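You operate a simulated robot arm through the tools that you are given. There is no shell and no other tool.

You run a simulated two-armed robot. Do the job below in one go: nothing can be reset, and whatever is moved stays where it is left.

JOB
Serve two sweets in the pink dish and cover it with the dome.
Fine: rest the dome on the wide sideboard top meanwhile; stand the dish under the spout to fill it; it goes back in the middle of the round stand, nothing else under the dome; the other sweets stay in the dispenser. Set down upright: glass dome.

It is judged by the outcome, as a careful person would: the job done as asked, and still so three seconds after it is handed in. It fails if anything else is knocked over, pushed out of place, dropped, spilled or broken. Lids that push on must go on centred and level and be pressed home; caps that screw on are set level and turned clockwise until they are tight.

ROBOT AND FRAMES
Two 6-joint arms with two-finger parallel grippers on one trunk that stands fixed in place. Base frame: the origin is at the foot of the trunk, x ahead of it, y to its left, z up; the work surface is at about z = 700. Readings come in mm, rad, newtons and seconds.
The left shoulder is at [280, 185, 1080], the right one opposite. With the tool pointing down near the work surface each hand reaches from about 460 to 900 mm from the base axis, measured 20 degrees to its own side. Payload 1.57 kg a hand.
Tool frame (each hand has its own): the origin (TCP) lies between the finger pads and is the grasp point; the fingertips stand 30 mm ahead of it; z points along the fingers, y is the line along which they close. Largest opening 80 mm; finger width 17, thickness 12; the body of the gripper, 40 by 82 mm, starts 80 mm behind the TCP.
Orientation is that of the tool frame in the base frame, as [roll, pitch, yaw] about the fixed x, y, z axes, in that order (R = Rz(yaw) Ry(pitch) Rx(roll)). With the fingers straight down and closing along the base's y, the tool's x points along the base's -x, its y along +y and its z along -z.

CONTROLS
- The arms move only by the tool servo_tool. It takes "left_series", "right_series" or both (then of equal length, played together; a hand with none holds still); each is a list of rows, each a list of 7 numbers: the opening, from 0 (shut) to 1 (fully open), then the shift along the base's x, y, z in units of 200 mm (1.0 is 200 mm), then the turn, a rotation vector about the base's x, y, z in units of 45 degrees (1.0 is 45 degrees). In form: [[jaw, dx, dy, dz, rx, ry, rz], ...]. A call has 1 to 20 rows; each row is the pose to reach, as a shift and turn from the pose commanded when the call began. A call with a number of a shift or a turn outside -1 to 1 is refused whole. A row lasts 0.2 s, in which the tool goes at most 50 mm and 0.15 rad; a call with a longer step from one row to the next is refused whole, and so is a gripper value outside its range. Where a pose cannot be reached the arm comes as near as it can. A force on the tool above 70 N (or 10 N above the force at the start of the call, whichever is more), or a blocked arm, ends the call early, and 0.2 s more pass. The fingers move at their own pace (about 153 mm/s each) and stop on an object; they squeeze with about 23 N. The grip force told is the motor's: it shows also when the fingers shut on nothing. Time passes only in rows, and 0.2 s behind the last, so rows that repeat a pose let the fingers close. It gives the time, the measured TCP pose, the force on the tool (base axes), the opening and the grip force at its end, in the units of the frame above (readings bear some noise), with the torque about the TCP (base axes, N m) and any sound that the robot's microphone picked up.
- Cameras (640 x 400 px; columns grow to the right, rows downward): "scene" is now at [217.2, -38.5, 1506.6]; the picture's right is [-0.55, -0.83, 0.00], its down [-0.72, 0.48, -0.51] and it looks along [0.42, -0.28, -0.86] (base axes); focal length 282 px, centre (320, 200). "left" rides on the left gripper at [72, 7, -122] in its tool frame; the picture's right is [-0.09, 1.00, 0.00], its down [-0.84, -0.08, -0.54] and it looks along [-0.54, -0.05, 0.84] (tool axes); focal length 238 px, centre (320, 200). "right" rides on the right gripper at [72, -7, -122] in its tool frame; the picture's right is [0.09, 1.00, 0.00], its down [-0.84, 0.08, -0.54] and it looks along [-0.54, 0.05, 0.84] (tool axes); focal length 238 px, centre (320, 200). There is no depth. A picture from a camera that has moved, and an enlarged one, comes with that camera's place and axes in the base frame and with its lens.
- grab_frame(camera): a new picture of that camera. It takes no simulated time.
- slide_trunk(by): slides the trunk up (or, below 0, down) by that many mm; the arms and the scene camera ride with it, the base frame stays. It gives what a move gives, with no picture.
- head_to(pan, tilt): turns the head with the scene camera to pan (to the left, within 1.501 rad either way) and tilt (down, from -0.506 to 1.204), counted from straight ahead of the robot. It gives what a move gives.
- inspect(camera, box): a new picture of the part [left, top, right, bottom] of that camera's present view, enlarged. It takes no simulated time.
- sign_off(): hands the job in; it is judged then, once.

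Places have to be worked out from the pictures, the camera data and where the tool is seen. Open the grippers and draw the arms clear of the work before you hand the job in, unless the task says otherwise.

The tools are called after "Emit:" as a command line: name --argument value ..., lists and objects as JSON in quotes. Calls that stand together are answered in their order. servo_tool: Moves the arms, as the interface text tells. Its arguments: {"type":"object","properties":{"left_series":{"type":"array","items":{"type":"array","items":{"type":"number"}}},"right_series":{"type":"array","items":{"type":"array","items":{"type":"number"}}}},"required":[]} The other tools are called the same way: slide_trunk (by) slides the trunk up or down; head_to (pan, tilt) turns the head that bears the scene camera; grab_frame (camera) takes a picture; inspect (camera, box) takes an enlarged picture of a part of a camera's view; sign_off () hands the job in.

At the start:

```text
clock: 0.0
left_eef_pos: [609.3, -6.1, 1152.4]
left_tcp_rot: [3.141, 0.001, 3.141]
left_ft_force: [0.0, 0.4, 0.1]
left_torque: [0.04, -0.02, 0.01]
left_grip_width: 79.9
left_grip_force: 0.2
right_eef_pos: [468.2, -389.5, 1169.4]
right_tcp_rot: [-3.14, 0.0, 3.14]
right_ft_force: [-0.3, -0.5, 0.1]
right_torque: [0.01, 0.03, -0.01]
right_grip_width: 80.1
right_grip_force: 0.1
trunk travel left (down, up): [-775.0, 215.0]
head pan, tilt: [-0.588, 1.038]
```

scene: 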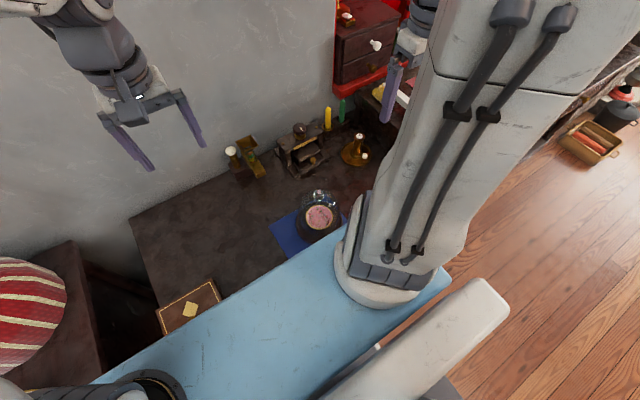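
right: 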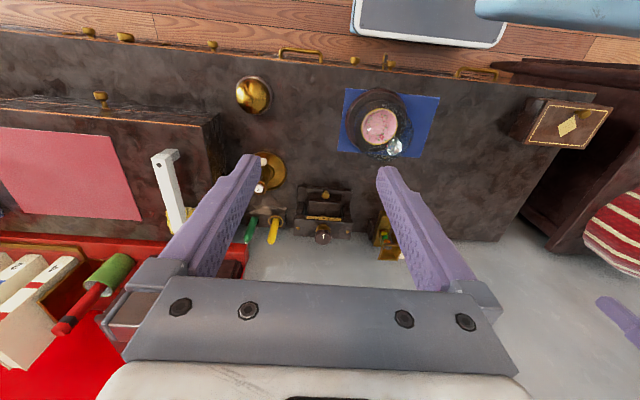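
left: 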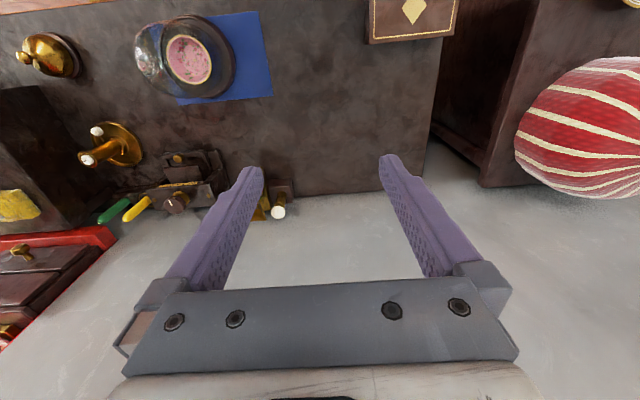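

The first pictures show the sideboard with a dome-covered pink dish on a blue cloth, and several things along the back. I look closer from all cameras before moving.

Emit:
inspect --camera "scene" --box '[200, 80, 420, 260]'

Emit:
inspect --camera "right" --box '[220, 60, 460, 280]'

Emit:
inspect --camera "left" --box '[0, 0, 300, 230]'

```text
2.22 times, centred on (310, 170) of scene
camera zoom: at [217.2, -38.5, 1506.6], right [-0.55, -0.83, 0.0], down [-0.72, 0.48, -0.51], along [0.42, -0.28, -0.86], focal length 626 px, centre (342, 267)
```

zoom: 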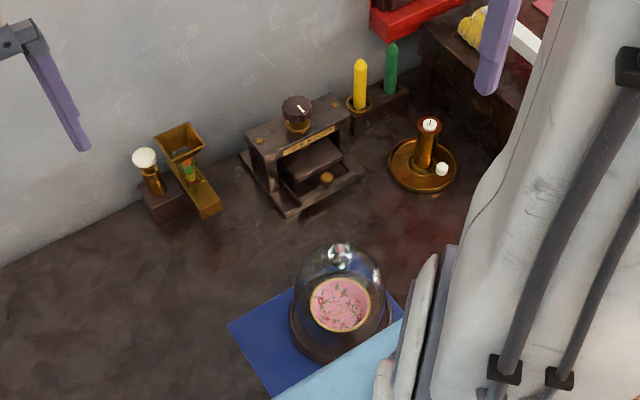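

```text
1.82 times, centred on (340, 170) of right
camera zoom: at [395.8, -397.3, 1293.4], right [-0.09, 1.0, 0.0], down [0.84, 0.08, 0.54], along [0.54, 0.05, -0.84], focal length 433 px, centre (284, 254)
```

zoom: 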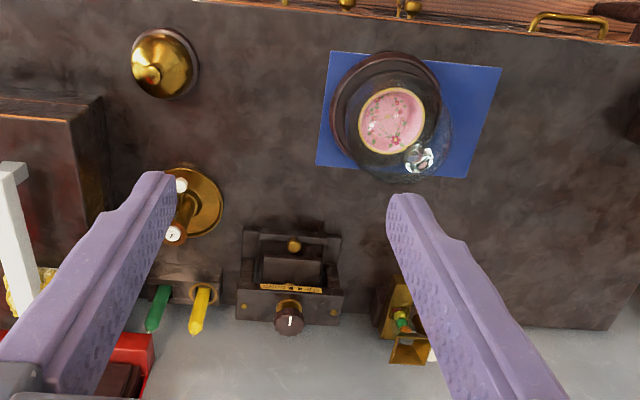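

```text
1.74 times, centred on (150, 115) of left
camera zoom: at [536.9, 0.9, 1275.8], right [0.09, 1.0, 0.0], down [0.84, -0.08, 0.54], along [0.54, -0.05, -0.84], focal length 414 px, centre (616, 348)
```

zoom: 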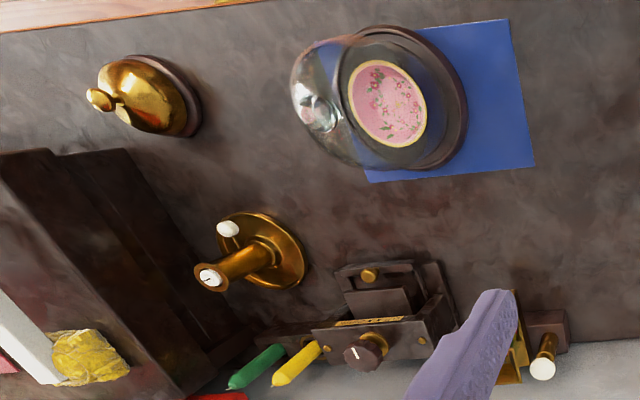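

Image right is +y and image down is +x for the wrist cameras. I shift the left hand back and to the left, with closed fingers, to open the view of the machines at the wall.

Emit:
servo_tool --left_series '[[0.5, -0.1, 0.15, 0, 0, 0, 0], [0, -0.2, 0.3, 0, 0, 0, 0], [0, -0.3, 0.45, 0, 0, 0, 0], [0, -0.4, 0.6, 0, 0, 0, 0]]' --right_series '[[0.5, 0, -0.15, 0, 0, 0, 0], [0, 0, -0.3, 0, 0, 0, 0], [0, 0, -0.45, 0, 0, 0, 0], [0, 0, -0.6, 0, 0, 0, 0]]'

Emit:
head_to --pan -0.25 --tilt 0.85

Emit:
grab_frame --camera "scene"

Emit:
grab_frame --camera "left"

Emit:
grab_frame --camera "right"

```text
clock: 1.0
left_eef_pos: [528.6, 115.5, 1154.1]
left_tcp_rot: [3.141, 0.001, 3.141]
left_ft_force: [0.4, 0.7, -0.5]
left_torque: [0.01, -0.03, -0.01]
left_grip_width: 0.3
left_grip_force: 21.4
right_eef_pos: [469.2, -510.3, 1170.0]
right_tcp_rot: [-3.141, 0.001, 3.142]
right_ft_force: [-0.4, 0.2, -0.1]
right_torque: [0.0, 0.05, 0.02]
right_grip_width: 0.0
right_grip_force: 20.3
trunk travel left (down, up): [-775.0, 215.0]
head pan, tilt: [-0.588, 1.038]
```

```text
clock: 1.8
left_eef_pos: [529.7, 114.8, 1154.0]
left_tcp_rot: [-3.14, 0.001, 3.139]
left_ft_force: [0.5, 0.3, 0.3]
left_torque: [0.01, 0.02, 0.01]
left_grip_width: 0.1
left_grip_force: 21.1
right_eef_pos: [469.9, -508.9, 1170.6]
right_tcp_rot: [-3.141, -0.001, -3.141]
right_ft_force: [-0.7, -0.4, 0.2]
right_torque: [0.01, 0.02, 0.02]
right_grip_width: 0.1
right_grip_force: 21.6
trunk travel left (down, up): [-775.0, 215.0]
head pan, tilt: [-0.25, 0.85]
```

```text
taken
camera scene: at [237.0, -20.6, 1520.3], right [-0.25, -0.97, 0.0], down [-0.73, 0.19, -0.66], along [0.64, -0.16, -0.75], focal length 282 px, centre (320, 200)
```

scene: 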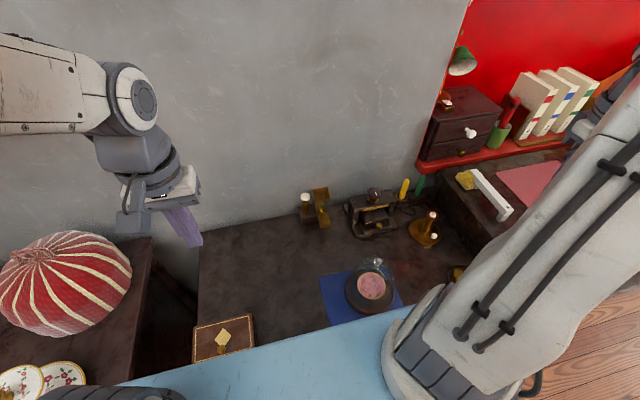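

```text
taken
camera left: at [456.8, 121.1, 1276.2], right [0.09, 1.0, 0.0], down [0.84, -0.08, 0.54], along [0.54, -0.05, -0.84], focal length 238 px, centre (320, 200)
```

left: 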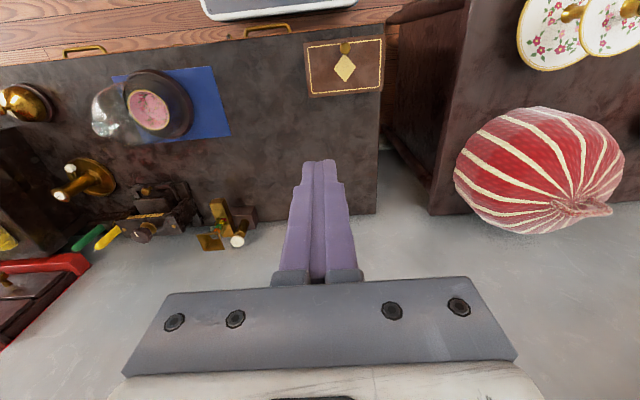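

```text
taken
camera right: at [396.5, -517.2, 1293.8], right [-0.09, 1.0, 0.0], down [0.84, 0.08, 0.54], along [0.54, 0.05, -0.84], focal length 238 px, centre (320, 200)
```

right: 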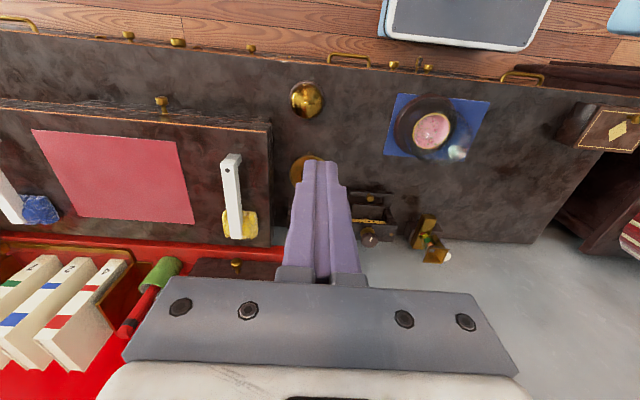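

Emit:
inspect --camera "scene" --box '[280, 165, 460, 280]'

Emit:
inspect --camera "scene" --box '[310, 240, 420, 330]'

Emit:
inspect --camera "left" --box '[120, 160, 280, 270]'

Emit:
inspect --camera "right" --box '[330, 170, 480, 280]'

```text
3.48 times, centred on (370, 222) of scene
camera zoom: at [237.0, -20.6, 1520.3], right [-0.25, -0.97, 0.0], down [-0.73, 0.19, -0.66], along [0.64, -0.16, -0.75], focal length 981 px, centre (146, 122)
```

zoom: 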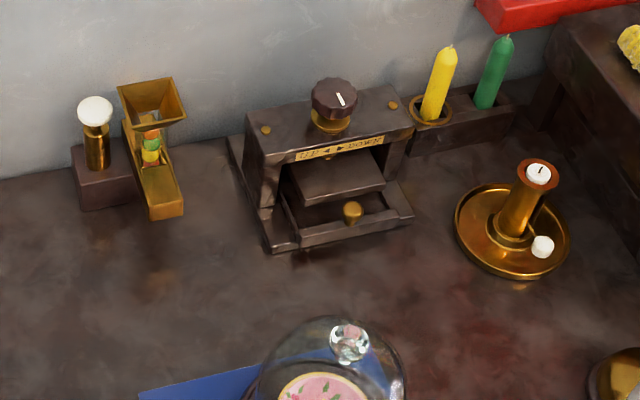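

```text
4.44 times, centred on (365, 285) of scene
camera zoom: at [237.0, -20.6, 1520.3], right [-0.25, -0.97, 0.0], down [-0.73, 0.19, -0.66], along [0.64, -0.16, -0.75], focal length 1253 px, centre (120, -178)
```

zoom: 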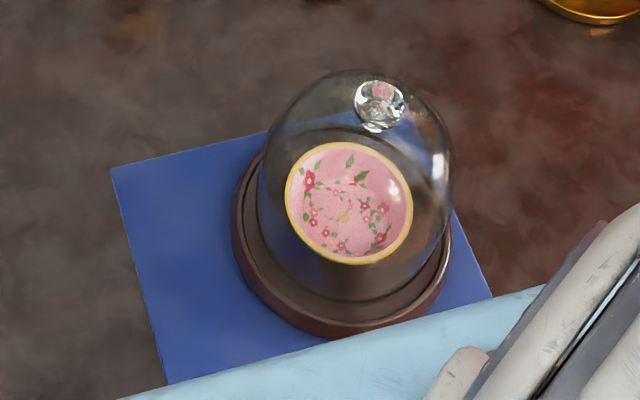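

```text
3.64 times, centred on (200, 215) of left
camera zoom: at [456.8, 121.1, 1276.2], right [0.09, 1.0, 0.0], down [0.84, -0.08, 0.54], along [0.54, -0.05, -0.84], focal length 867 px, centre (756, 146)
```

zoom: 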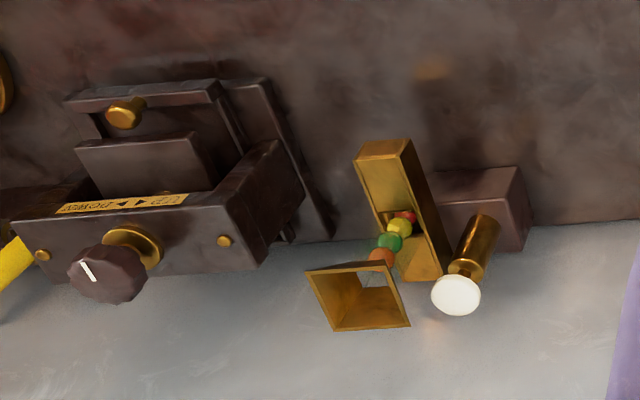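

```text
3.64 times, centred on (405, 225) of right
camera zoom: at [396.5, -517.2, 1293.8], right [-0.09, 1.0, 0.0], down [0.84, 0.08, 0.54], along [0.54, 0.05, -0.84], focal length 867 px, centre (11, 109)
```

zoom: 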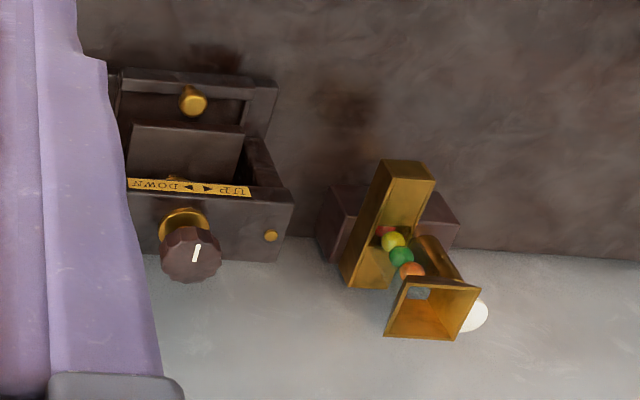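

The dispenser is the brass hopper with the sweet tube and chute at roughly (768..850, -174), with a white push knob near (848, -125, 830). The dome knob is near (536, -248, 880). I bring the right hand closer to the dome for a better look.

Emit:
servo_tool --right_series '[[0, 0, 0.2, -0.05, 0, 0, 0], [0, 0, 0.4, -0.1, 0, 0, 0], [0, 0, 0.6, -0.2, 0, 0, 0], [0, 0, 0.8, -0.3, 0, 0, 0], [0, 0, 1.0, -0.4, 0, 0, 0]]'

Emit:
grab_frame --camera "right"

Emit:
grab_frame --camera "scene"

```text
clock: 3.0
left_eef_pos: [528.9, 113.8, 1153.4]
left_tcp_rot: [3.14, -0.002, 3.14]
left_ft_force: [0.0, 0.2, -1.0]
left_torque: [0.03, 0.01, 0.01]
left_grip_width: 0.0
left_grip_force: 21.3
right_eef_pos: [468.4, -308.2, 1089.9]
right_tcp_rot: [3.141, 0.001, 3.141]
right_ft_force: [-0.1, 0.4, -0.1]
right_torque: [0.02, 0.01, 0.01]
right_grip_width: 0.0
right_grip_force: 21.6
trunk travel left (down, up): [-775.0, 215.0]
head pan, tilt: [-0.25, 0.85]
```

```text
taken
camera right: at [396.2, -316.7, 1214.1], right [-0.09, 1.0, 0.0], down [0.84, 0.08, 0.54], along [0.54, 0.05, -0.84], focal length 238 px, centre (320, 200)
```

right: 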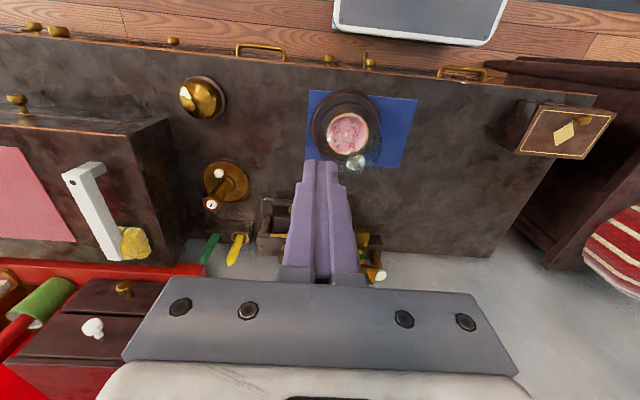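

```text
taken
camera scene: at [237.1, -20.7, 1520.4], right [-0.25, -0.97, 0.0], down [-0.73, 0.19, -0.66], along [0.64, -0.16, -0.75], focal length 282 px, centre (320, 200)
```

scene: 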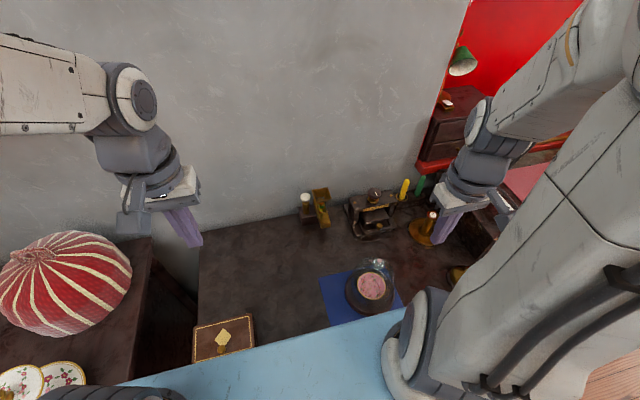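

I zoom in on the dome from this position to refine the knob and dish geometry.

Emit:
inspect --camera "right" --box '[290, 75, 430, 185]'

Emit:
inspect --camera "scene" --box '[310, 240, 420, 330]'

```text
3.64 times, centred on (360, 130) of right
camera zoom: at [396.2, -316.7, 1214.1], right [-0.09, 1.0, 0.0], down [0.84, 0.08, 0.54], along [0.54, 0.05, -0.84], focal length 867 px, centre (174, 454)
```

zoom: 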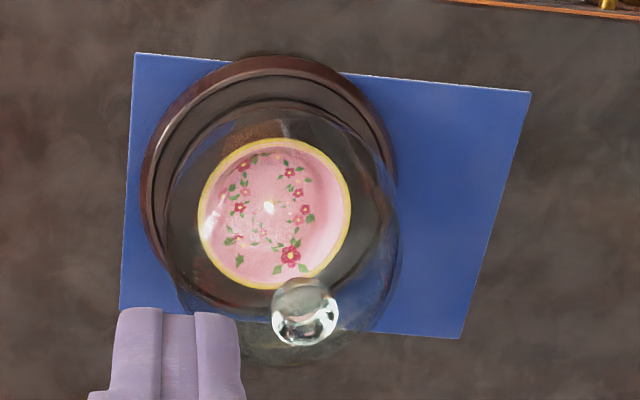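

```text
4.44 times, centred on (365, 285) of scene
camera zoom: at [237.1, -20.7, 1520.4], right [-0.25, -0.97, 0.0], down [-0.73, 0.19, -0.66], along [0.64, -0.16, -0.75], focal length 1253 px, centre (120, -178)
```

zoom: 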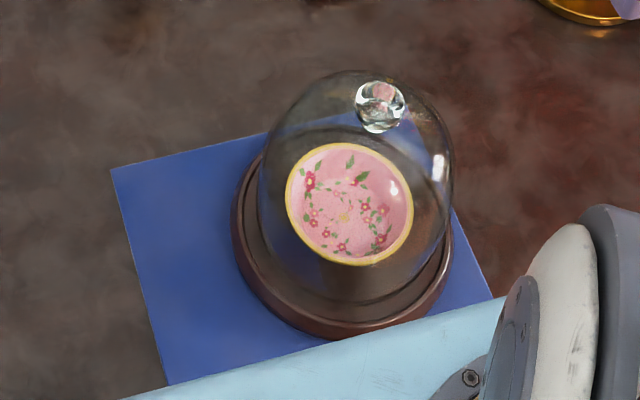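

The knob is about 28 mm wide, centred near (536, -249, 881), and the dish rim is about 82 mm across. I open the right gripper and go above the knob.

Emit:
servo_tool --right_series '[[1, 0.15, 0.15, 0, 0, 0, 0], [1, 0.3375, 0.3, 0, 0, 0, 0], [1, 0.3375, 0.3, -0.2, 0, 0, 0], [1, 0.3375, 0.3, -0.4, 0, 0, 0], [1, 0.3375, 0.3, -0.6, 0, 0, 0], [1, 0.3375, 0.3, -0.7, 0, 0, 0], [1, 0.3375, 0.3, -0.7, 0, 0, 0]]'

Emit:
grab_frame --camera "right"

Emit:
grab_frame --camera "scene"

Emit:
grab_frame --camera "left"

```text
clock: 4.6
left_eef_pos: [529.2, 114.5, 1154.2]
left_tcp_rot: [-3.141, 0.0, 3.141]
left_ft_force: [0.3, 0.4, 0.0]
left_torque: [-0.03, 0.0, 0.02]
left_grip_width: 0.0
left_grip_force: 21.3
right_eef_pos: [534.4, -248.4, 950.0]
right_tcp_rot: [-3.141, -0.001, -3.141]
right_ft_force: [0.4, -0.2, 0.6]
right_torque: [-0.02, -0.04, 0.02]
right_grip_width: 79.8
right_grip_force: 0.1
trunk travel left (down, up): [-775.0, 215.0]
head pan, tilt: [-0.25, 0.85]
```

```text
taken
camera right: at [461.6, -257.1, 1073.0], right [-0.09, 1.0, 0.0], down [0.84, 0.08, 0.54], along [0.54, 0.05, -0.84], focal length 238 px, centre (320, 200)
```

right: 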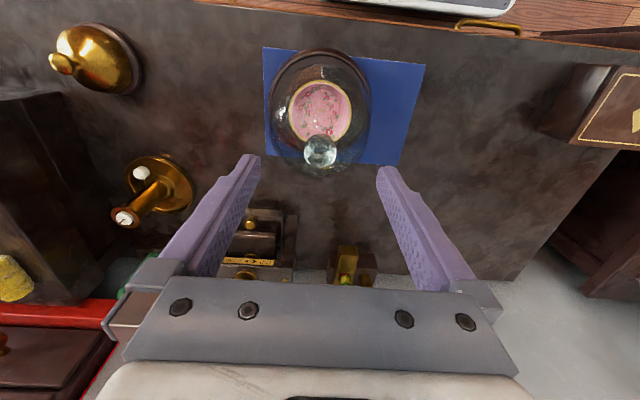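

```text
taken
camera scene: at [237.2, -20.6, 1520.3], right [-0.25, -0.97, 0.0], down [-0.73, 0.19, -0.66], along [0.64, -0.16, -0.75], focal length 282 px, centre (320, 200)
```

scene: 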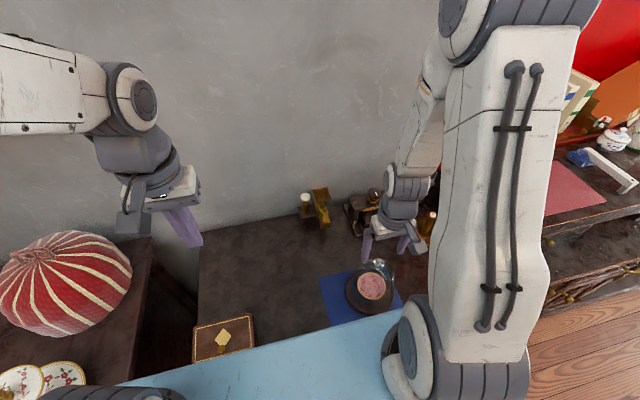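

```text
taken
camera left: at [456.8, 121.2, 1276.1], right [0.09, 1.0, 0.0], down [0.84, -0.08, 0.54], along [0.54, -0.05, -0.84], focal length 238 px, centre (320, 200)
```

left: 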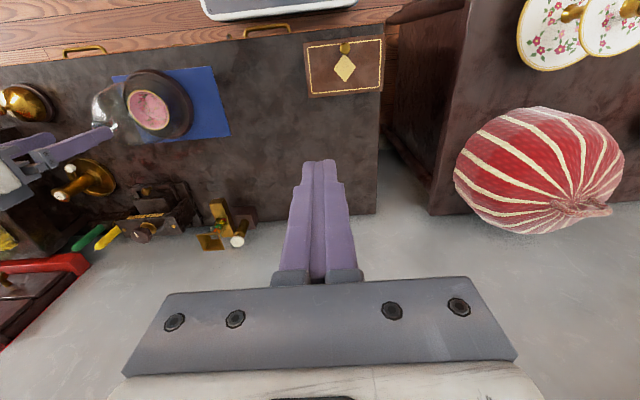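

The knob sits centred between the fingers at about (536, -250). I descend so the pads straddle its equator without the tips touching the glass, still open, and look.

Emit:
servo_tool --right_series '[[1, 0, 0, -0.1, 0, 0, 0], [1, 0, 0, -0.18, 0, 0, 0], [1, 0, 0, -0.25, 0, 0, 0], [1, 0, 0, -0.25, 0, 0, 0]]'

Emit:
grab_frame --camera "right"

Emit:
inspect --camera "scene" --box '[310, 210, 430, 320]'

Emit:
inspect --camera "left" --box '[30, 60, 230, 210]'

```text
clock: 5.6
left_eef_pos: [528.9, 114.6, 1153.7]
left_tcp_rot: [3.141, 0.0, 3.141]
left_ft_force: [-0.3, 1.0, -0.3]
left_torque: [-0.02, 0.03, -0.04]
left_grip_width: 0.3
left_grip_force: 21.2
right_eef_pos: [537.1, -248.9, 901.0]
right_tcp_rot: [3.14, 0.002, -3.141]
right_ft_force: [0.5, 0.1, 0.1]
right_torque: [-0.02, 0.01, -0.02]
right_grip_width: 80.2
right_grip_force: 0.0
trunk travel left (down, up): [-775.0, 215.0]
head pan, tilt: [-0.25, 0.85]
```

```text
taken
camera right: at [463.3, -257.4, 1023.5], right [-0.09, 1.0, 0.0], down [0.84, 0.08, 0.54], along [0.54, 0.05, -0.84], focal length 238 px, centre (320, 200)
```

right: 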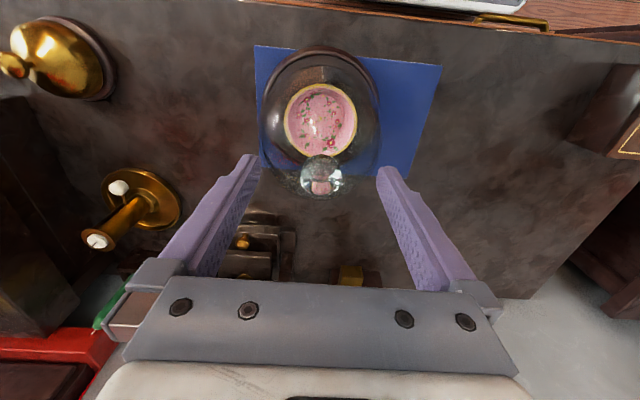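

```text
3.64 times, centred on (370, 265) of scene
camera zoom: at [237.2, -20.6, 1520.4], right [-0.25, -0.97, 0.0], down [-0.73, 0.19, -0.66], along [0.64, -0.16, -0.75], focal length 1025 px, centre (138, -36)
```

zoom: 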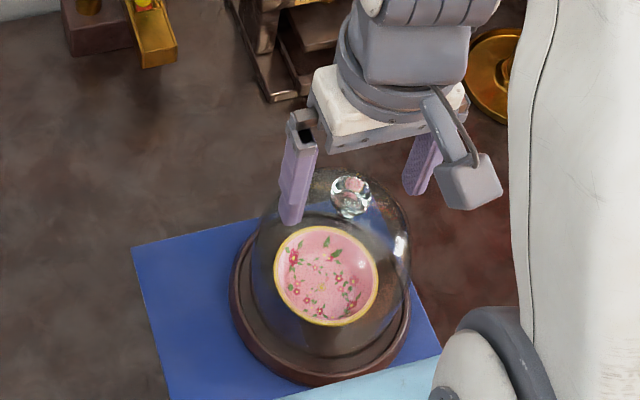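

```text
2.67 times, centred on (130, 135) of left
camera zoom: at [456.8, 121.2, 1276.1], right [0.09, 1.0, 0.0], down [0.84, -0.08, 0.54], along [0.54, -0.05, -0.84], focal length 636 px, centre (827, 373)
```

zoom: 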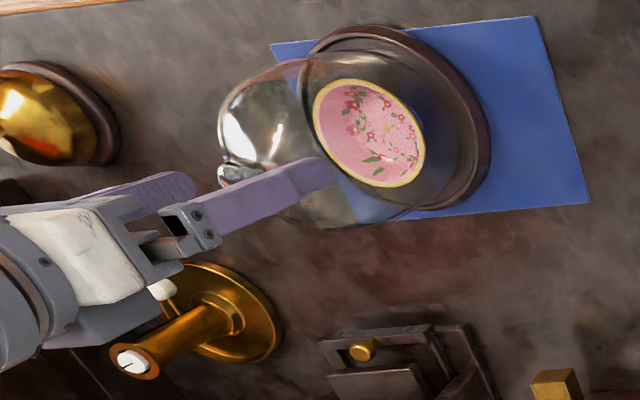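

The knob is centred between the pads at (536.5, -249). I close on it and check the width.

Emit:
servo_tool --right_series '[[0, 0, 0, -0.015, 0, 0, 0], [0, 0, 0, -0.015, 0, 0, 0], [0, 0, 0, -0.015, 0, 0, 0]]'

Emit:
grab_frame --camera "right"

```text
clock: 6.4
left_eef_pos: [528.1, 115.4, 1153.8]
left_tcp_rot: [3.14, 0.0, 3.141]
left_ft_force: [0.2, 0.1, 0.2]
left_torque: [0.01, -0.01, -0.02]
left_grip_width: 0.0
left_grip_force: 21.2
right_eef_pos: [534.5, -249.2, 897.8]
right_tcp_rot: [-3.141, 0.001, -3.141]
right_ft_force: [2.1, 2.0, 12.9]
right_torque: [0.07, 0.37, 0.03]
right_grip_width: 27.5
right_grip_force: 22.7
trunk travel left (down, up): [-775.0, 215.0]
head pan, tilt: [-0.25, 0.85]
```

```text
taken
camera right: at [462.7, -257.3, 1021.1], right [-0.09, 1.0, 0.0], down [0.84, 0.08, 0.54], along [0.54, 0.05, -0.84], focal length 238 px, centre (320, 200)
```

right: 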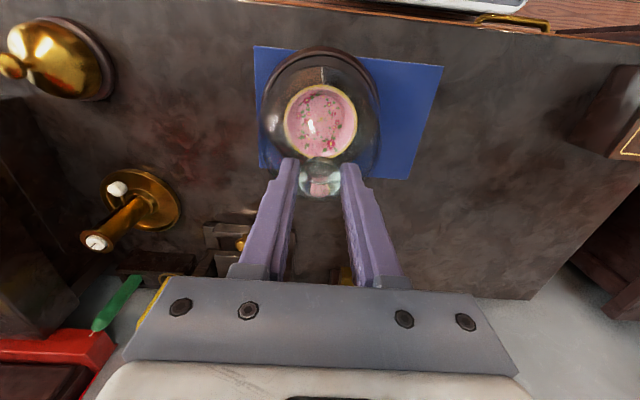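

The grip holds at 27.5 mm on the knob, with slight downward contact. I lift slowly by 30 mm and check the weight reading and view.

Emit:
servo_tool --right_series '[[0, 0, 0, 0.02, 0, 0, 0], [0, 0, 0, 0.05, 0, 0, 0], [0, 0, 0, 0.1, 0, 0, 0], [0, 0, 0, 0.15, 0, 0, 0], [0, 0, 0, 0.15, 0, 0, 0]]'

Emit:
grab_frame --camera "right"

Emit:
inspect --camera "scene" --box '[310, 210, 430, 320]'

Emit:
inspect --camera "left" --box '[30, 60, 230, 210]'

```text
clock: 7.6
left_eef_pos: [529.3, 114.5, 1152.2]
left_tcp_rot: [3.141, 0.0, -3.141]
left_ft_force: [-0.1, -0.9, -0.4]
left_torque: [0.01, 0.0, 0.03]
left_grip_width: 0.1
left_grip_force: 21.1
right_eef_pos: [535.0, -249.0, 927.3]
right_tcp_rot: [-3.141, 0.001, -3.141]
right_ft_force: [0.5, 0.5, 0.3]
right_torque: [0.01, -0.01, 0.02]
right_grip_width: 0.2
right_grip_force: 20.9
trunk travel left (down, up): [-775.0, 215.0]
head pan, tilt: [-0.25, 0.85]
```

```text
taken
camera right: at [462.0, -257.6, 1051.2], right [-0.09, 1.0, 0.0], down [0.84, 0.08, 0.54], along [0.54, 0.05, -0.84], focal length 238 px, centre (320, 200)
```

right: 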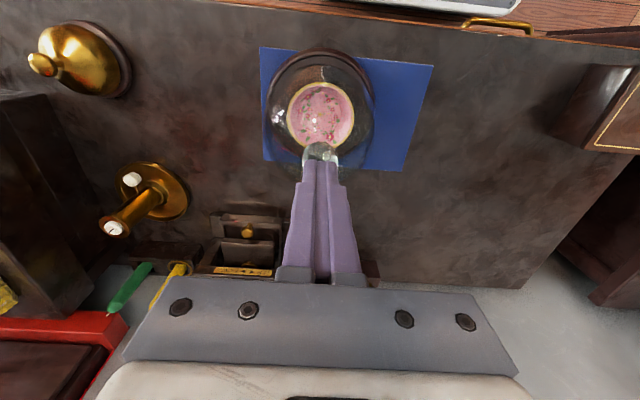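

```text
3.64 times, centred on (370, 265) of scene
camera zoom: at [237.0, -20.5, 1520.4], right [-0.25, -0.97, 0.0], down [-0.73, 0.19, -0.66], along [0.64, -0.16, -0.75], focal length 1025 px, centre (138, -36)
```

zoom: 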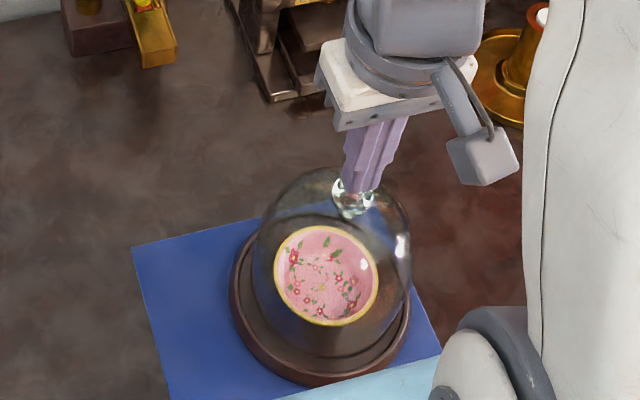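

```text
2.67 times, centred on (130, 135) of left
camera zoom: at [456.6, 121.3, 1276.2], right [0.09, 1.0, 0.0], down [0.84, -0.08, 0.54], along [0.54, -0.05, -0.84], focal length 636 px, centre (827, 373)
```

zoom: 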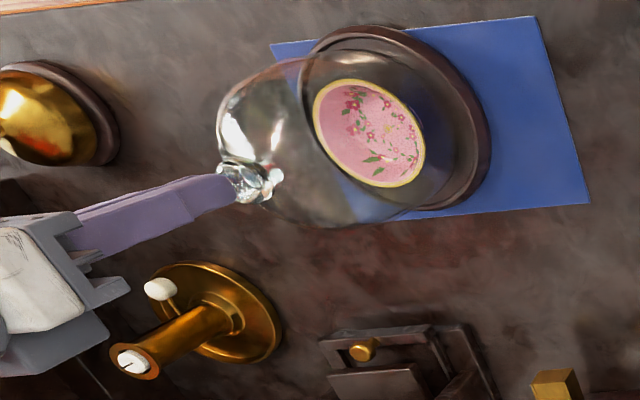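

The fingers slipped off the knob, so the grip was too high on the sphere; the dome stayed in place. I raise the right hand slightly and turn the left hand so its camera gives a side view of the dome and spout.

Emit:
servo_tool --left_series '[[0, 0.1, 0, -0.1, 0, 0, -0.17], [0, 0.2, 0, -0.2, 0, 0, -0.34], [0, 0.3, 0, -0.3, 0, 0, -0.51], [0, 0.4, 0, -0.4, 0, 0, -0.68], [0, 0.5, 0, -0.5, 0, 0, -0.85], [0, 0.5, 0, -0.6, 0, 0, -1.0]]' --right_series '[[0, 0, 0, 0.1, 0, 0, 0], [0, 0, 0, 0.25, 0, 0, 0], [0.5, 0, 0, 0.25, 0, 0, 0], [1, 0, 0, 0.25, 0, 0, 0], [1, 0, 0, 0.25, 0, 0, 0], [1, 0, 0, 0.25, 0, 0, 0]]'

Emit:
servo_tool --left_series '[[0, 0, 0, 0, 0, 0, -0.17], [0, 0, 0, 0, 0, 0, -0.34], [0, 0, 0, 0, 0, 0, -0.51], [0, 0, 0, 0, 0, 0, -0.68], [0, 0, 0, 0, 0, 0, -0.85], [0, 0, 0, 0, 0, 0, -1.0]]'

Emit:
servo_tool --left_series '[[0, 0.05, 0, -0.15, -0.17, 0, 0], [0, 0.1, 0, -0.3, -0.34, 0, 0], [0, 0.15, -0.1, -0.45, -0.5, 0, 0], [0, 0.15, -0.2, -0.6, -0.65, 0, 0], [0, 0.15, -0.25, -0.76, -0.778, 0, 0]]'

Emit:
grab_frame --camera "left"

Emit:
grab_frame --camera "scene"

```text
clock: 9.0
left_eef_pos: [628.1, 114.0, 1033.4]
left_tcp_rot: [-3.141, -0.001, 2.352]
left_ft_force: [-1.4, 0.6, 0.0]
left_torque: [0.0, -0.02, 0.02]
left_grip_width: 0.1
left_grip_force: 21.3
right_eef_pos: [535.6, -247.5, 977.2]
right_tcp_rot: [3.141, -0.001, 3.141]
right_ft_force: [0.5, 0.5, 0.1]
right_torque: [0.02, 0.02, -0.01]
right_grip_width: 79.9
right_grip_force: 0.1
trunk travel left (down, up): [-775.0, 215.0]
head pan, tilt: [-0.25, 0.85]
```

```text
clock: 10.4
left_eef_pos: [630.1, 114.3, 1033.1]
left_tcp_rot: [3.141, 0.0, 1.568]
left_ft_force: [0.5, 0.1, 0.5]
left_torque: [0.03, -0.01, 0.0]
left_grip_width: 0.3
left_grip_force: 20.8
right_eef_pos: [535.0, -248.0, 976.4]
right_tcp_rot: [3.139, 0.001, 3.141]
right_ft_force: [-0.1, -0.5, 0.3]
right_torque: [0.01, 0.0, 0.0]
right_grip_width: 80.0
right_grip_force: 0.0
trunk travel left (down, up): [-775.0, 215.0]
head pan, tilt: [-0.25, 0.85]
```

```text
clock: 11.6
left_eef_pos: [659.0, 65.3, 880.5]
left_tcp_rot: [3.14, 0.612, 1.571]
left_ft_force: [-0.1, 0.2, 0.5]
left_torque: [0.01, -0.01, 0.02]
left_grip_width: 0.4
left_grip_force: 21.2
right_eef_pos: [536.0, -248.6, 978.4]
right_tcp_rot: [-3.141, -0.001, 3.141]
right_ft_force: [0.5, 0.7, 0.4]
right_torque: [-0.02, -0.01, -0.01]
right_grip_width: 79.8
right_grip_force: 0.0
trunk travel left (down, up): [-775.0, 215.0]
head pan, tilt: [-0.25, 0.85]
```

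```text
taken
camera left: at [665.3, 193.6, 939.5], right [1.0, -0.08, 0.05], down [-0.08, -0.37, 0.92], along [-0.05, -0.92, -0.38], focal length 238 px, centre (320, 200)
```

left: 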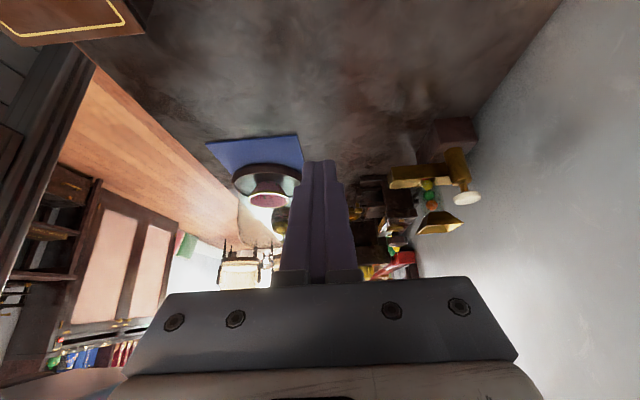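

```text
taken
camera scene: at [236.9, -20.6, 1520.4], right [-0.25, -0.97, 0.0], down [-0.73, 0.19, -0.66], along [0.64, -0.16, -0.75], focal length 282 px, centre (320, 200)
```

scene: 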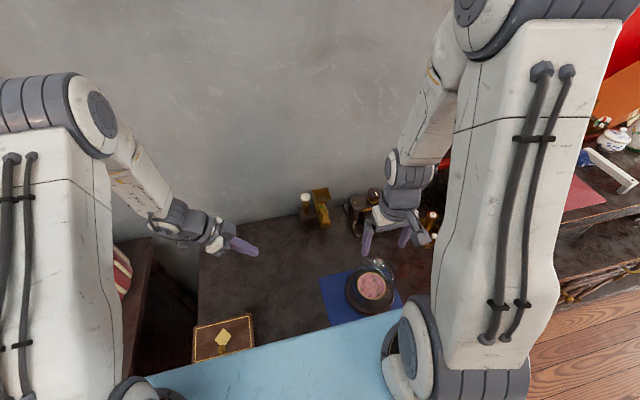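

The side view shows the dome (upside down in the image) and the dispenser. I zoom into both.

Emit:
inspect --camera "left" --box '[200, 120, 330, 290]'

Emit:
inspect --camera "left" --box '[360, 100, 500, 250]'

```text
2.35 times, centred on (265, 205) of left
camera zoom: at [665.3, 193.6, 939.5], right [1.0, -0.08, 0.05], down [-0.08, -0.37, 0.92], along [-0.05, -0.92, -0.38], focal length 561 px, centre (449, 188)
```

zoom: 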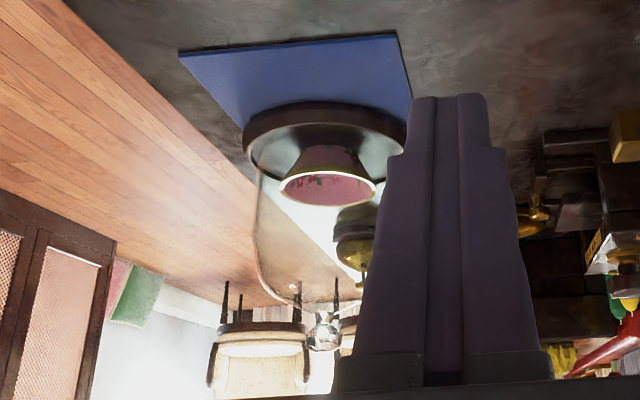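

```text
2.67 times, centred on (430, 175) of left
camera zoom: at [665.3, 193.6, 939.5], right [1.0, -0.08, 0.05], down [-0.08, -0.37, 0.92], along [-0.05, -0.92, -0.38], focal length 636 px, centre (27, 267)
```

zoom: 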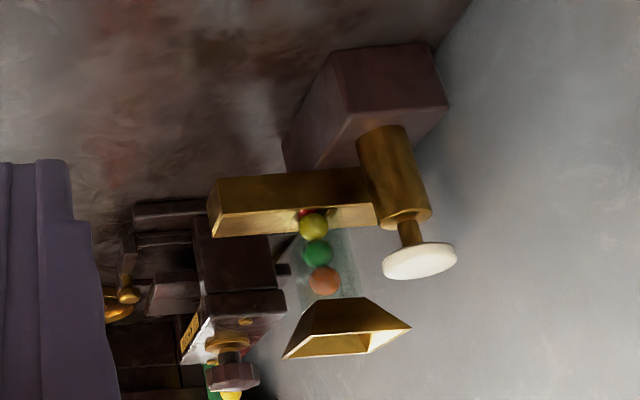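

The knob centre is really nearer z ≈ 873, with the glass top around 850, so I must grip about 10 mm lower than before. I descend to TCP z ≈ 888 with open fingers, then close.

Emit:
servo_tool --right_series '[[1, 0, 0, -0.2, 0, 0, 0], [1, 0, 0, -0.35, 0, 0, 0], [1, 0, 0, -0.442, 0, 0, 0], [1, 0, 0, -0.442, 0, 0, 0], [0, 0, 0, -0.442, 0, 0, 0], [0, 0, 0, -0.442, 0, 0, 0], [0, 0, 0, -0.442, 0, 0, 0]]'

Emit:
inspect --camera "left" --box '[200, 120, 330, 290]'

Emit:
grab_frame --camera "right"

```text
clock: 13.2
left_eef_pos: [658.4, 66.3, 880.2]
left_tcp_rot: [3.141, 0.611, 1.571]
left_ft_force: [-1.1, -0.3, 0.5]
left_torque: [-0.01, 0.03, 0.01]
left_grip_width: 0.0
left_grip_force: 21.2
right_eef_pos: [533.4, -248.3, 889.7]
right_tcp_rot: [-3.141, 0.001, 3.14]
right_ft_force: [0.1, -1.2, 0.4]
right_torque: [0.02, -0.04, 0.04]
right_grip_width: 27.2
right_grip_force: 23.3
trunk travel left (down, up): [-775.0, 215.0]
head pan, tilt: [-0.25, 0.85]
```

```text
2.35 times, centred on (265, 205) of left
camera zoom: at [665.6, 193.6, 939.9], right [1.0, -0.08, 0.05], down [-0.08, -0.37, 0.92], along [-0.05, -0.92, -0.38], focal length 561 px, centre (449, 188)
```

zoom: 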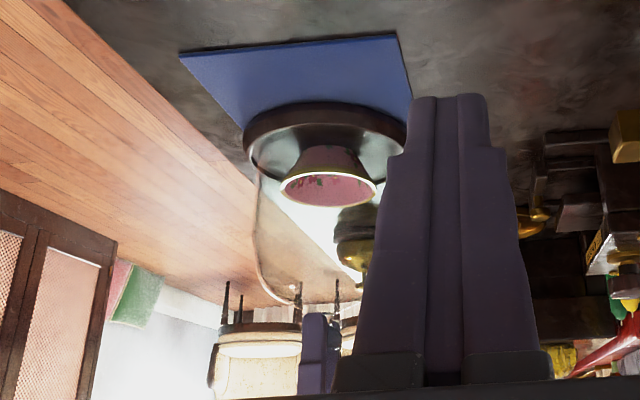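

```text
taken
camera right: at [462.5, -257.1, 1012.7], right [-0.09, 1.0, 0.0], down [0.84, 0.08, 0.54], along [0.54, 0.05, -0.84], focal length 238 px, centre (320, 200)
```

right: 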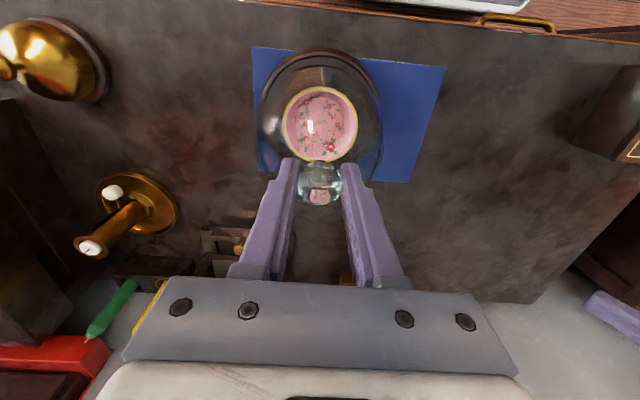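

The pads now straddle the knob's equator with no vertical load. I lift slowly and check the load.

Emit:
servo_tool --right_series '[[0, 0, 0, 0.02, 0, 0, 0], [0, 0, 0, 0.04, 0, 0, 0], [0, 0, 0, 0.07, 0, 0, 0], [0, 0, 0, 0.1, 0, 0, 0], [0, 0, 0, 0.15, 0, 0, 0], [0, 0, 0, 0.15, 0, 0, 0]]'

Emit:
inspect --camera "left" --box '[200, 120, 330, 290]'

Emit:
grab_frame --camera "right"

```text
clock: 14.6
left_eef_pos: [658.5, 64.8, 881.0]
left_tcp_rot: [3.142, 0.61, 1.571]
left_ft_force: [0.0, -0.1, -0.4]
left_torque: [0.04, 0.0, 0.02]
left_grip_width: 0.4
left_grip_force: 21.2
right_eef_pos: [536.0, -248.8, 918.0]
right_tcp_rot: [-3.14, 0.001, -3.141]
right_ft_force: [-0.3, -0.1, -2.8]
right_torque: [0.0, 0.05, -0.02]
right_grip_width: 27.2
right_grip_force: 22.7
trunk travel left (down, up): [-775.0, 215.0]
head pan, tilt: [-0.25, 0.85]
```

```text
2.35 times, centred on (265, 205) of left
camera zoom: at [665.5, 193.7, 939.9], right [1.0, -0.08, 0.05], down [-0.08, -0.37, 0.92], along [-0.05, -0.92, -0.38], focal length 561 px, centre (449, 188)
```

zoom: 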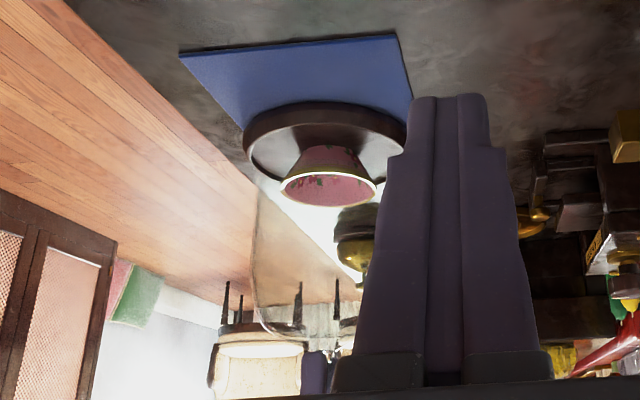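

```text
taken
camera right: at [462.9, -256.9, 1041.5], right [-0.09, 1.0, 0.0], down [0.84, 0.08, 0.54], along [0.54, 0.05, -0.84], focal length 238 px, centre (320, 200)
```

right: 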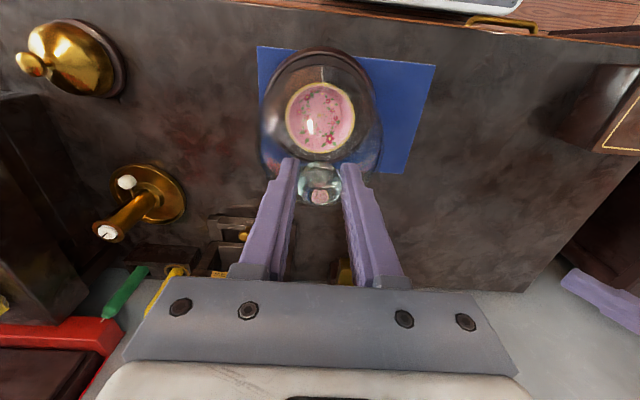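

The dome is lifted level, weight about 2.8 N. I raise it well clear of the dish and carry it left to a free patch of the sideboard near (526, -50).

Emit:
servo_tool --right_series '[[0, 0, 0, 0.12, 0, 0, 0], [0, 0, 0, 0.24, 0, 0, 0], [0, 0, 0, 0.32, 0, 0, 0], [0, 0, 0.1, 0.32, 0, 0, 0], [0, 0, 0.22, 0.32, 0, 0, 0], [0, 0, 0.36, 0.32, 0, 0, 0], [0, -0.01, 0.5, 0.32, 0, 0, 0], [0, -0.02, 0.64, 0.32, 0, 0, 0], [0, -0.03, 0.78, 0.32, 0, 0, 0], [0, -0.04, 0.9, 0.32, 0, 0, 0], [0, -0.05, 1.0, 0.32, 0, 0, 0], [0, -0.05, 1.0, 0.32, 0, 0, 0]]'

Emit:
grab_frame --camera "scene"

Emit:
grab_frame --camera "right"

Emit:
grab_frame --camera "left"

```text
clock: 17.2
left_eef_pos: [660.5, 65.6, 879.6]
left_tcp_rot: [3.141, 0.612, 1.571]
left_ft_force: [0.3, -0.2, -0.4]
left_torque: [-0.04, 0.0, 0.02]
left_grip_width: 0.0
left_grip_force: 21.1
right_eef_pos: [526.0, -49.1, 982.2]
right_tcp_rot: [3.14, 0.0, -3.141]
right_ft_force: [0.4, 0.7, -3.7]
right_torque: [0.01, 0.0, -0.01]
right_grip_width: 27.1
right_grip_force: 22.7
trunk travel left (down, up): [-775.0, 215.0]
head pan, tilt: [-0.25, 0.85]
```

```text
taken
camera scene: at [237.2, -20.4, 1520.3], right [-0.25, -0.97, 0.0], down [-0.73, 0.19, -0.66], along [0.64, -0.16, -0.75], focal length 282 px, centre (320, 200)
```

scene: 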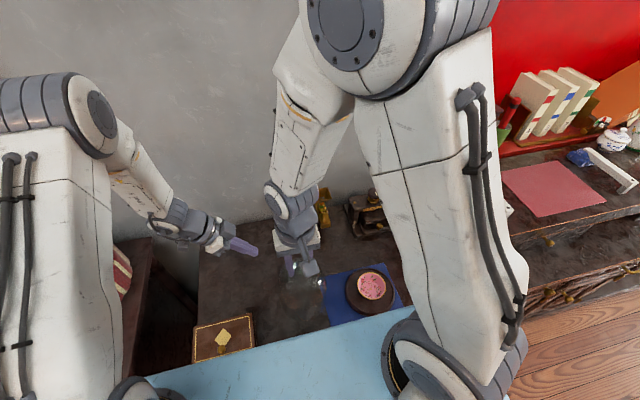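

```text
taken
camera right: at [453.1, -56.9, 1105.5], right [-0.09, 1.0, 0.0], down [0.84, 0.08, 0.54], along [0.54, 0.05, -0.84], focal length 238 px, centre (320, 200)
```

right: 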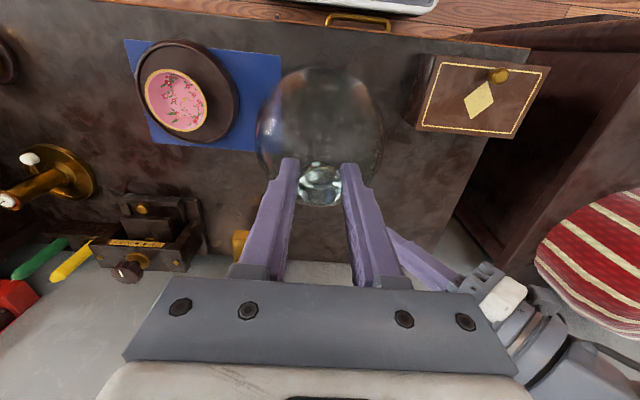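

```text
taken
camera left: at [665.5, 193.7, 939.8], right [1.0, -0.08, 0.05], down [-0.08, -0.37, 0.92], along [-0.05, -0.92, -0.38], focal length 238 px, centre (320, 200)
```

left: 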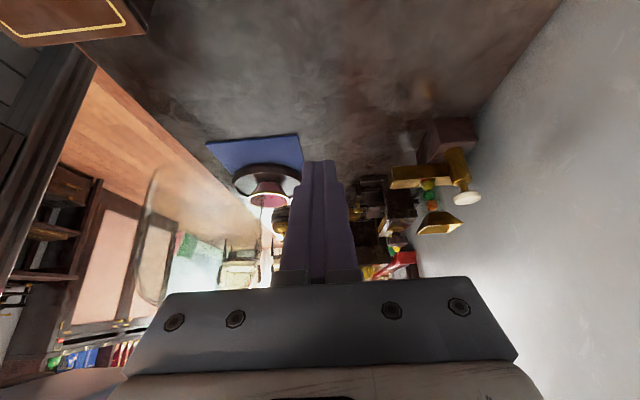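

The dome hangs level. Its footprint would come close to the cloth edge at y ≈ -111, so I shift it 20 mm further left and lower it to just above the table.

Emit:
servo_tool --right_series '[[0, 0, 0.05, -0.05, 0, 0, 0], [0, 0, 0.1, -0.15, 0, 0, 0], [0, 0, 0.1, -0.28, 0, 0, 0], [0, 0, 0.1, -0.4, 0, 0, 0], [0, 0, 0.1, -0.48, 0, 0, 0], [0, 0, 0.1, -0.52, 0, 0, 0], [0, 0, 0.1, -0.52, 0, 0, 0]]'

Emit:
grab_frame --camera "right"

Emit:
grab_frame --camera "left"

```text
clock: 18.8
left_eef_pos: [659.2, 63.7, 880.4]
left_tcp_rot: [-3.141, 0.611, 1.571]
left_ft_force: [-0.5, -0.4, 0.4]
left_torque: [0.03, 0.0, -0.04]
left_grip_width: 0.0
left_grip_force: 21.4
right_eef_pos: [526.3, -29.2, 877.2]
right_tcp_rot: [3.141, -0.001, 3.141]
right_ft_force: [-0.3, 0.5, -2.9]
right_torque: [0.02, 0.02, 0.03]
right_grip_width: 27.3
right_grip_force: 23.0
trunk travel left (down, up): [-775.0, 215.0]
head pan, tilt: [-0.25, 0.85]
```

```text
taken
camera right: at [453.0, -37.3, 1001.3], right [-0.09, 1.0, 0.0], down [0.84, 0.08, 0.54], along [0.54, 0.05, -0.84], focal length 238 px, centre (320, 200)
```

right: 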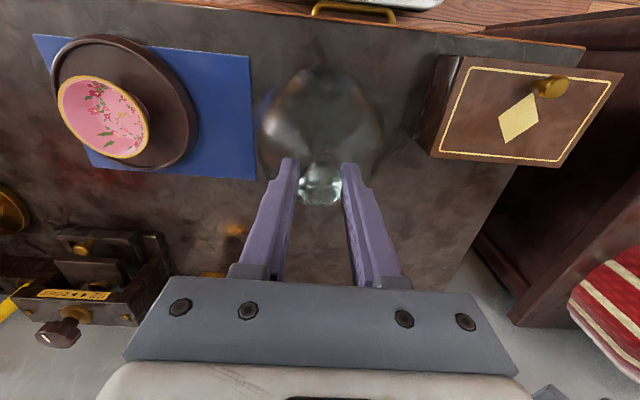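

```text
taken
camera left: at [665.6, 193.7, 939.8], right [1.0, -0.08, 0.05], down [-0.08, -0.37, 0.92], along [-0.05, -0.92, -0.38], focal length 238 px, centre (320, 200)
```

left: 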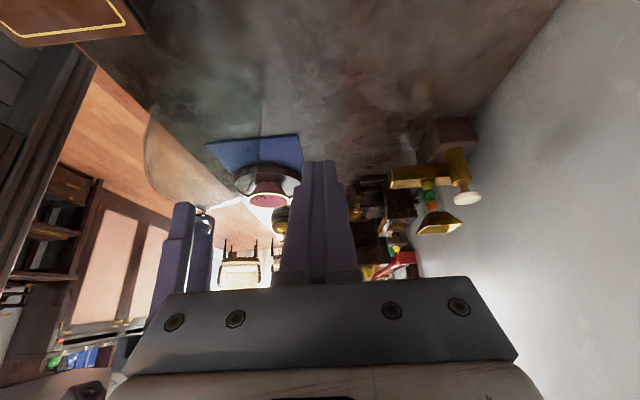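

The dome is still free at TCP z ≈ 877 (only its weight on the tool). I lower in small steps until the force shows contact with the table.

Emit:
servo_tool --right_series '[[0, 0, 0, -0.01, 0, 0, 0], [0, 0, 0, -0.02, 0, 0, 0]]'

```text
clock: 19.4
left_eef_pos: [659.5, 62.9, 880.3]
left_tcp_rot: [-3.14, 0.611, 1.57]
left_ft_force: [-0.4, 0.7, 0.0]
left_torque: [-0.02, 0.02, 0.0]
left_grip_width: 0.0
left_grip_force: 21.6
right_eef_pos: [524.2, -29.7, 875.2]
right_tcp_rot: [3.142, -0.001, 3.141]
right_ft_force: [0.2, 0.1, -3.3]
right_torque: [0.01, 0.0, 0.0]
right_grip_width: 27.3
right_grip_force: 22.8
trunk travel left (down, up): [-775.0, 215.0]
head pan, tilt: [-0.25, 0.85]
```

Still free; I continue down 4 mm.

Emit:
servo_tool --right_series '[[0, 0, 0, -0.01, 0, 0, 0], [0, 0, 0, -0.02, 0, 0, 0]]'

Emit:
inspect --camera "left" --box '[120, 80, 240, 220]'

```text
clock: 20.0
left_eef_pos: [659.4, 65.0, 880.2]
left_tcp_rot: [-3.141, 0.611, 1.57]
left_ft_force: [0.2, 0.3, -0.9]
left_torque: [0.01, -0.01, 0.02]
left_grip_width: 0.0
left_grip_force: 21.3
right_eef_pos: [525.2, -30.0, 869.7]
right_tcp_rot: [-3.141, -0.001, -3.141]
right_ft_force: [0.3, 0.6, -3.0]
right_torque: [0.01, -0.02, 0.01]
right_grip_width: 27.3
right_grip_force: 23.0
trunk travel left (down, up): [-775.0, 215.0]
head pan, tilt: [-0.25, 0.85]
```

```text
2.86 times, centred on (180, 150) of left
camera zoom: at [665.5, 193.7, 939.9], right [1.0, -0.08, 0.05], down [-0.08, -0.37, 0.92], along [-0.05, -0.92, -0.38], focal length 681 px, centre (720, 343)
```

zoom: 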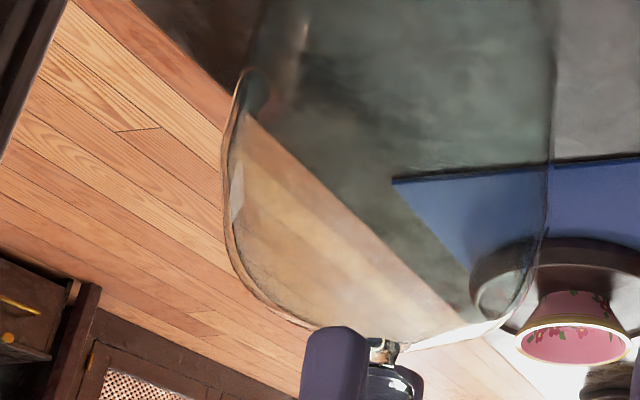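

No contact yet at 870; I keep stepping down.

Emit:
servo_tool --right_series '[[0, 0, 0, -0.01, 0, 0, 0], [0, 0, 0, -0.015, 0, 0, 0]]'

```text
clock: 20.6
left_eef_pos: [657.9, 65.4, 881.1]
left_tcp_rot: [3.142, 0.611, 1.567]
left_ft_force: [0.4, -0.5, 0.1]
left_torque: [-0.01, 0.0, 0.02]
left_grip_width: 0.1
left_grip_force: 21.2
right_eef_pos: [526.1, -30.1, 868.6]
right_tcp_rot: [3.141, 0.002, -3.141]
right_ft_force: [-3.8, -0.3, 16.0]
right_torque: [-0.01, 0.04, 0.04]
right_grip_width: 27.6
right_grip_force: 23.2
trunk travel left (down, up): [-775.0, 215.0]
head pan, tilt: [-0.25, 0.85]
```

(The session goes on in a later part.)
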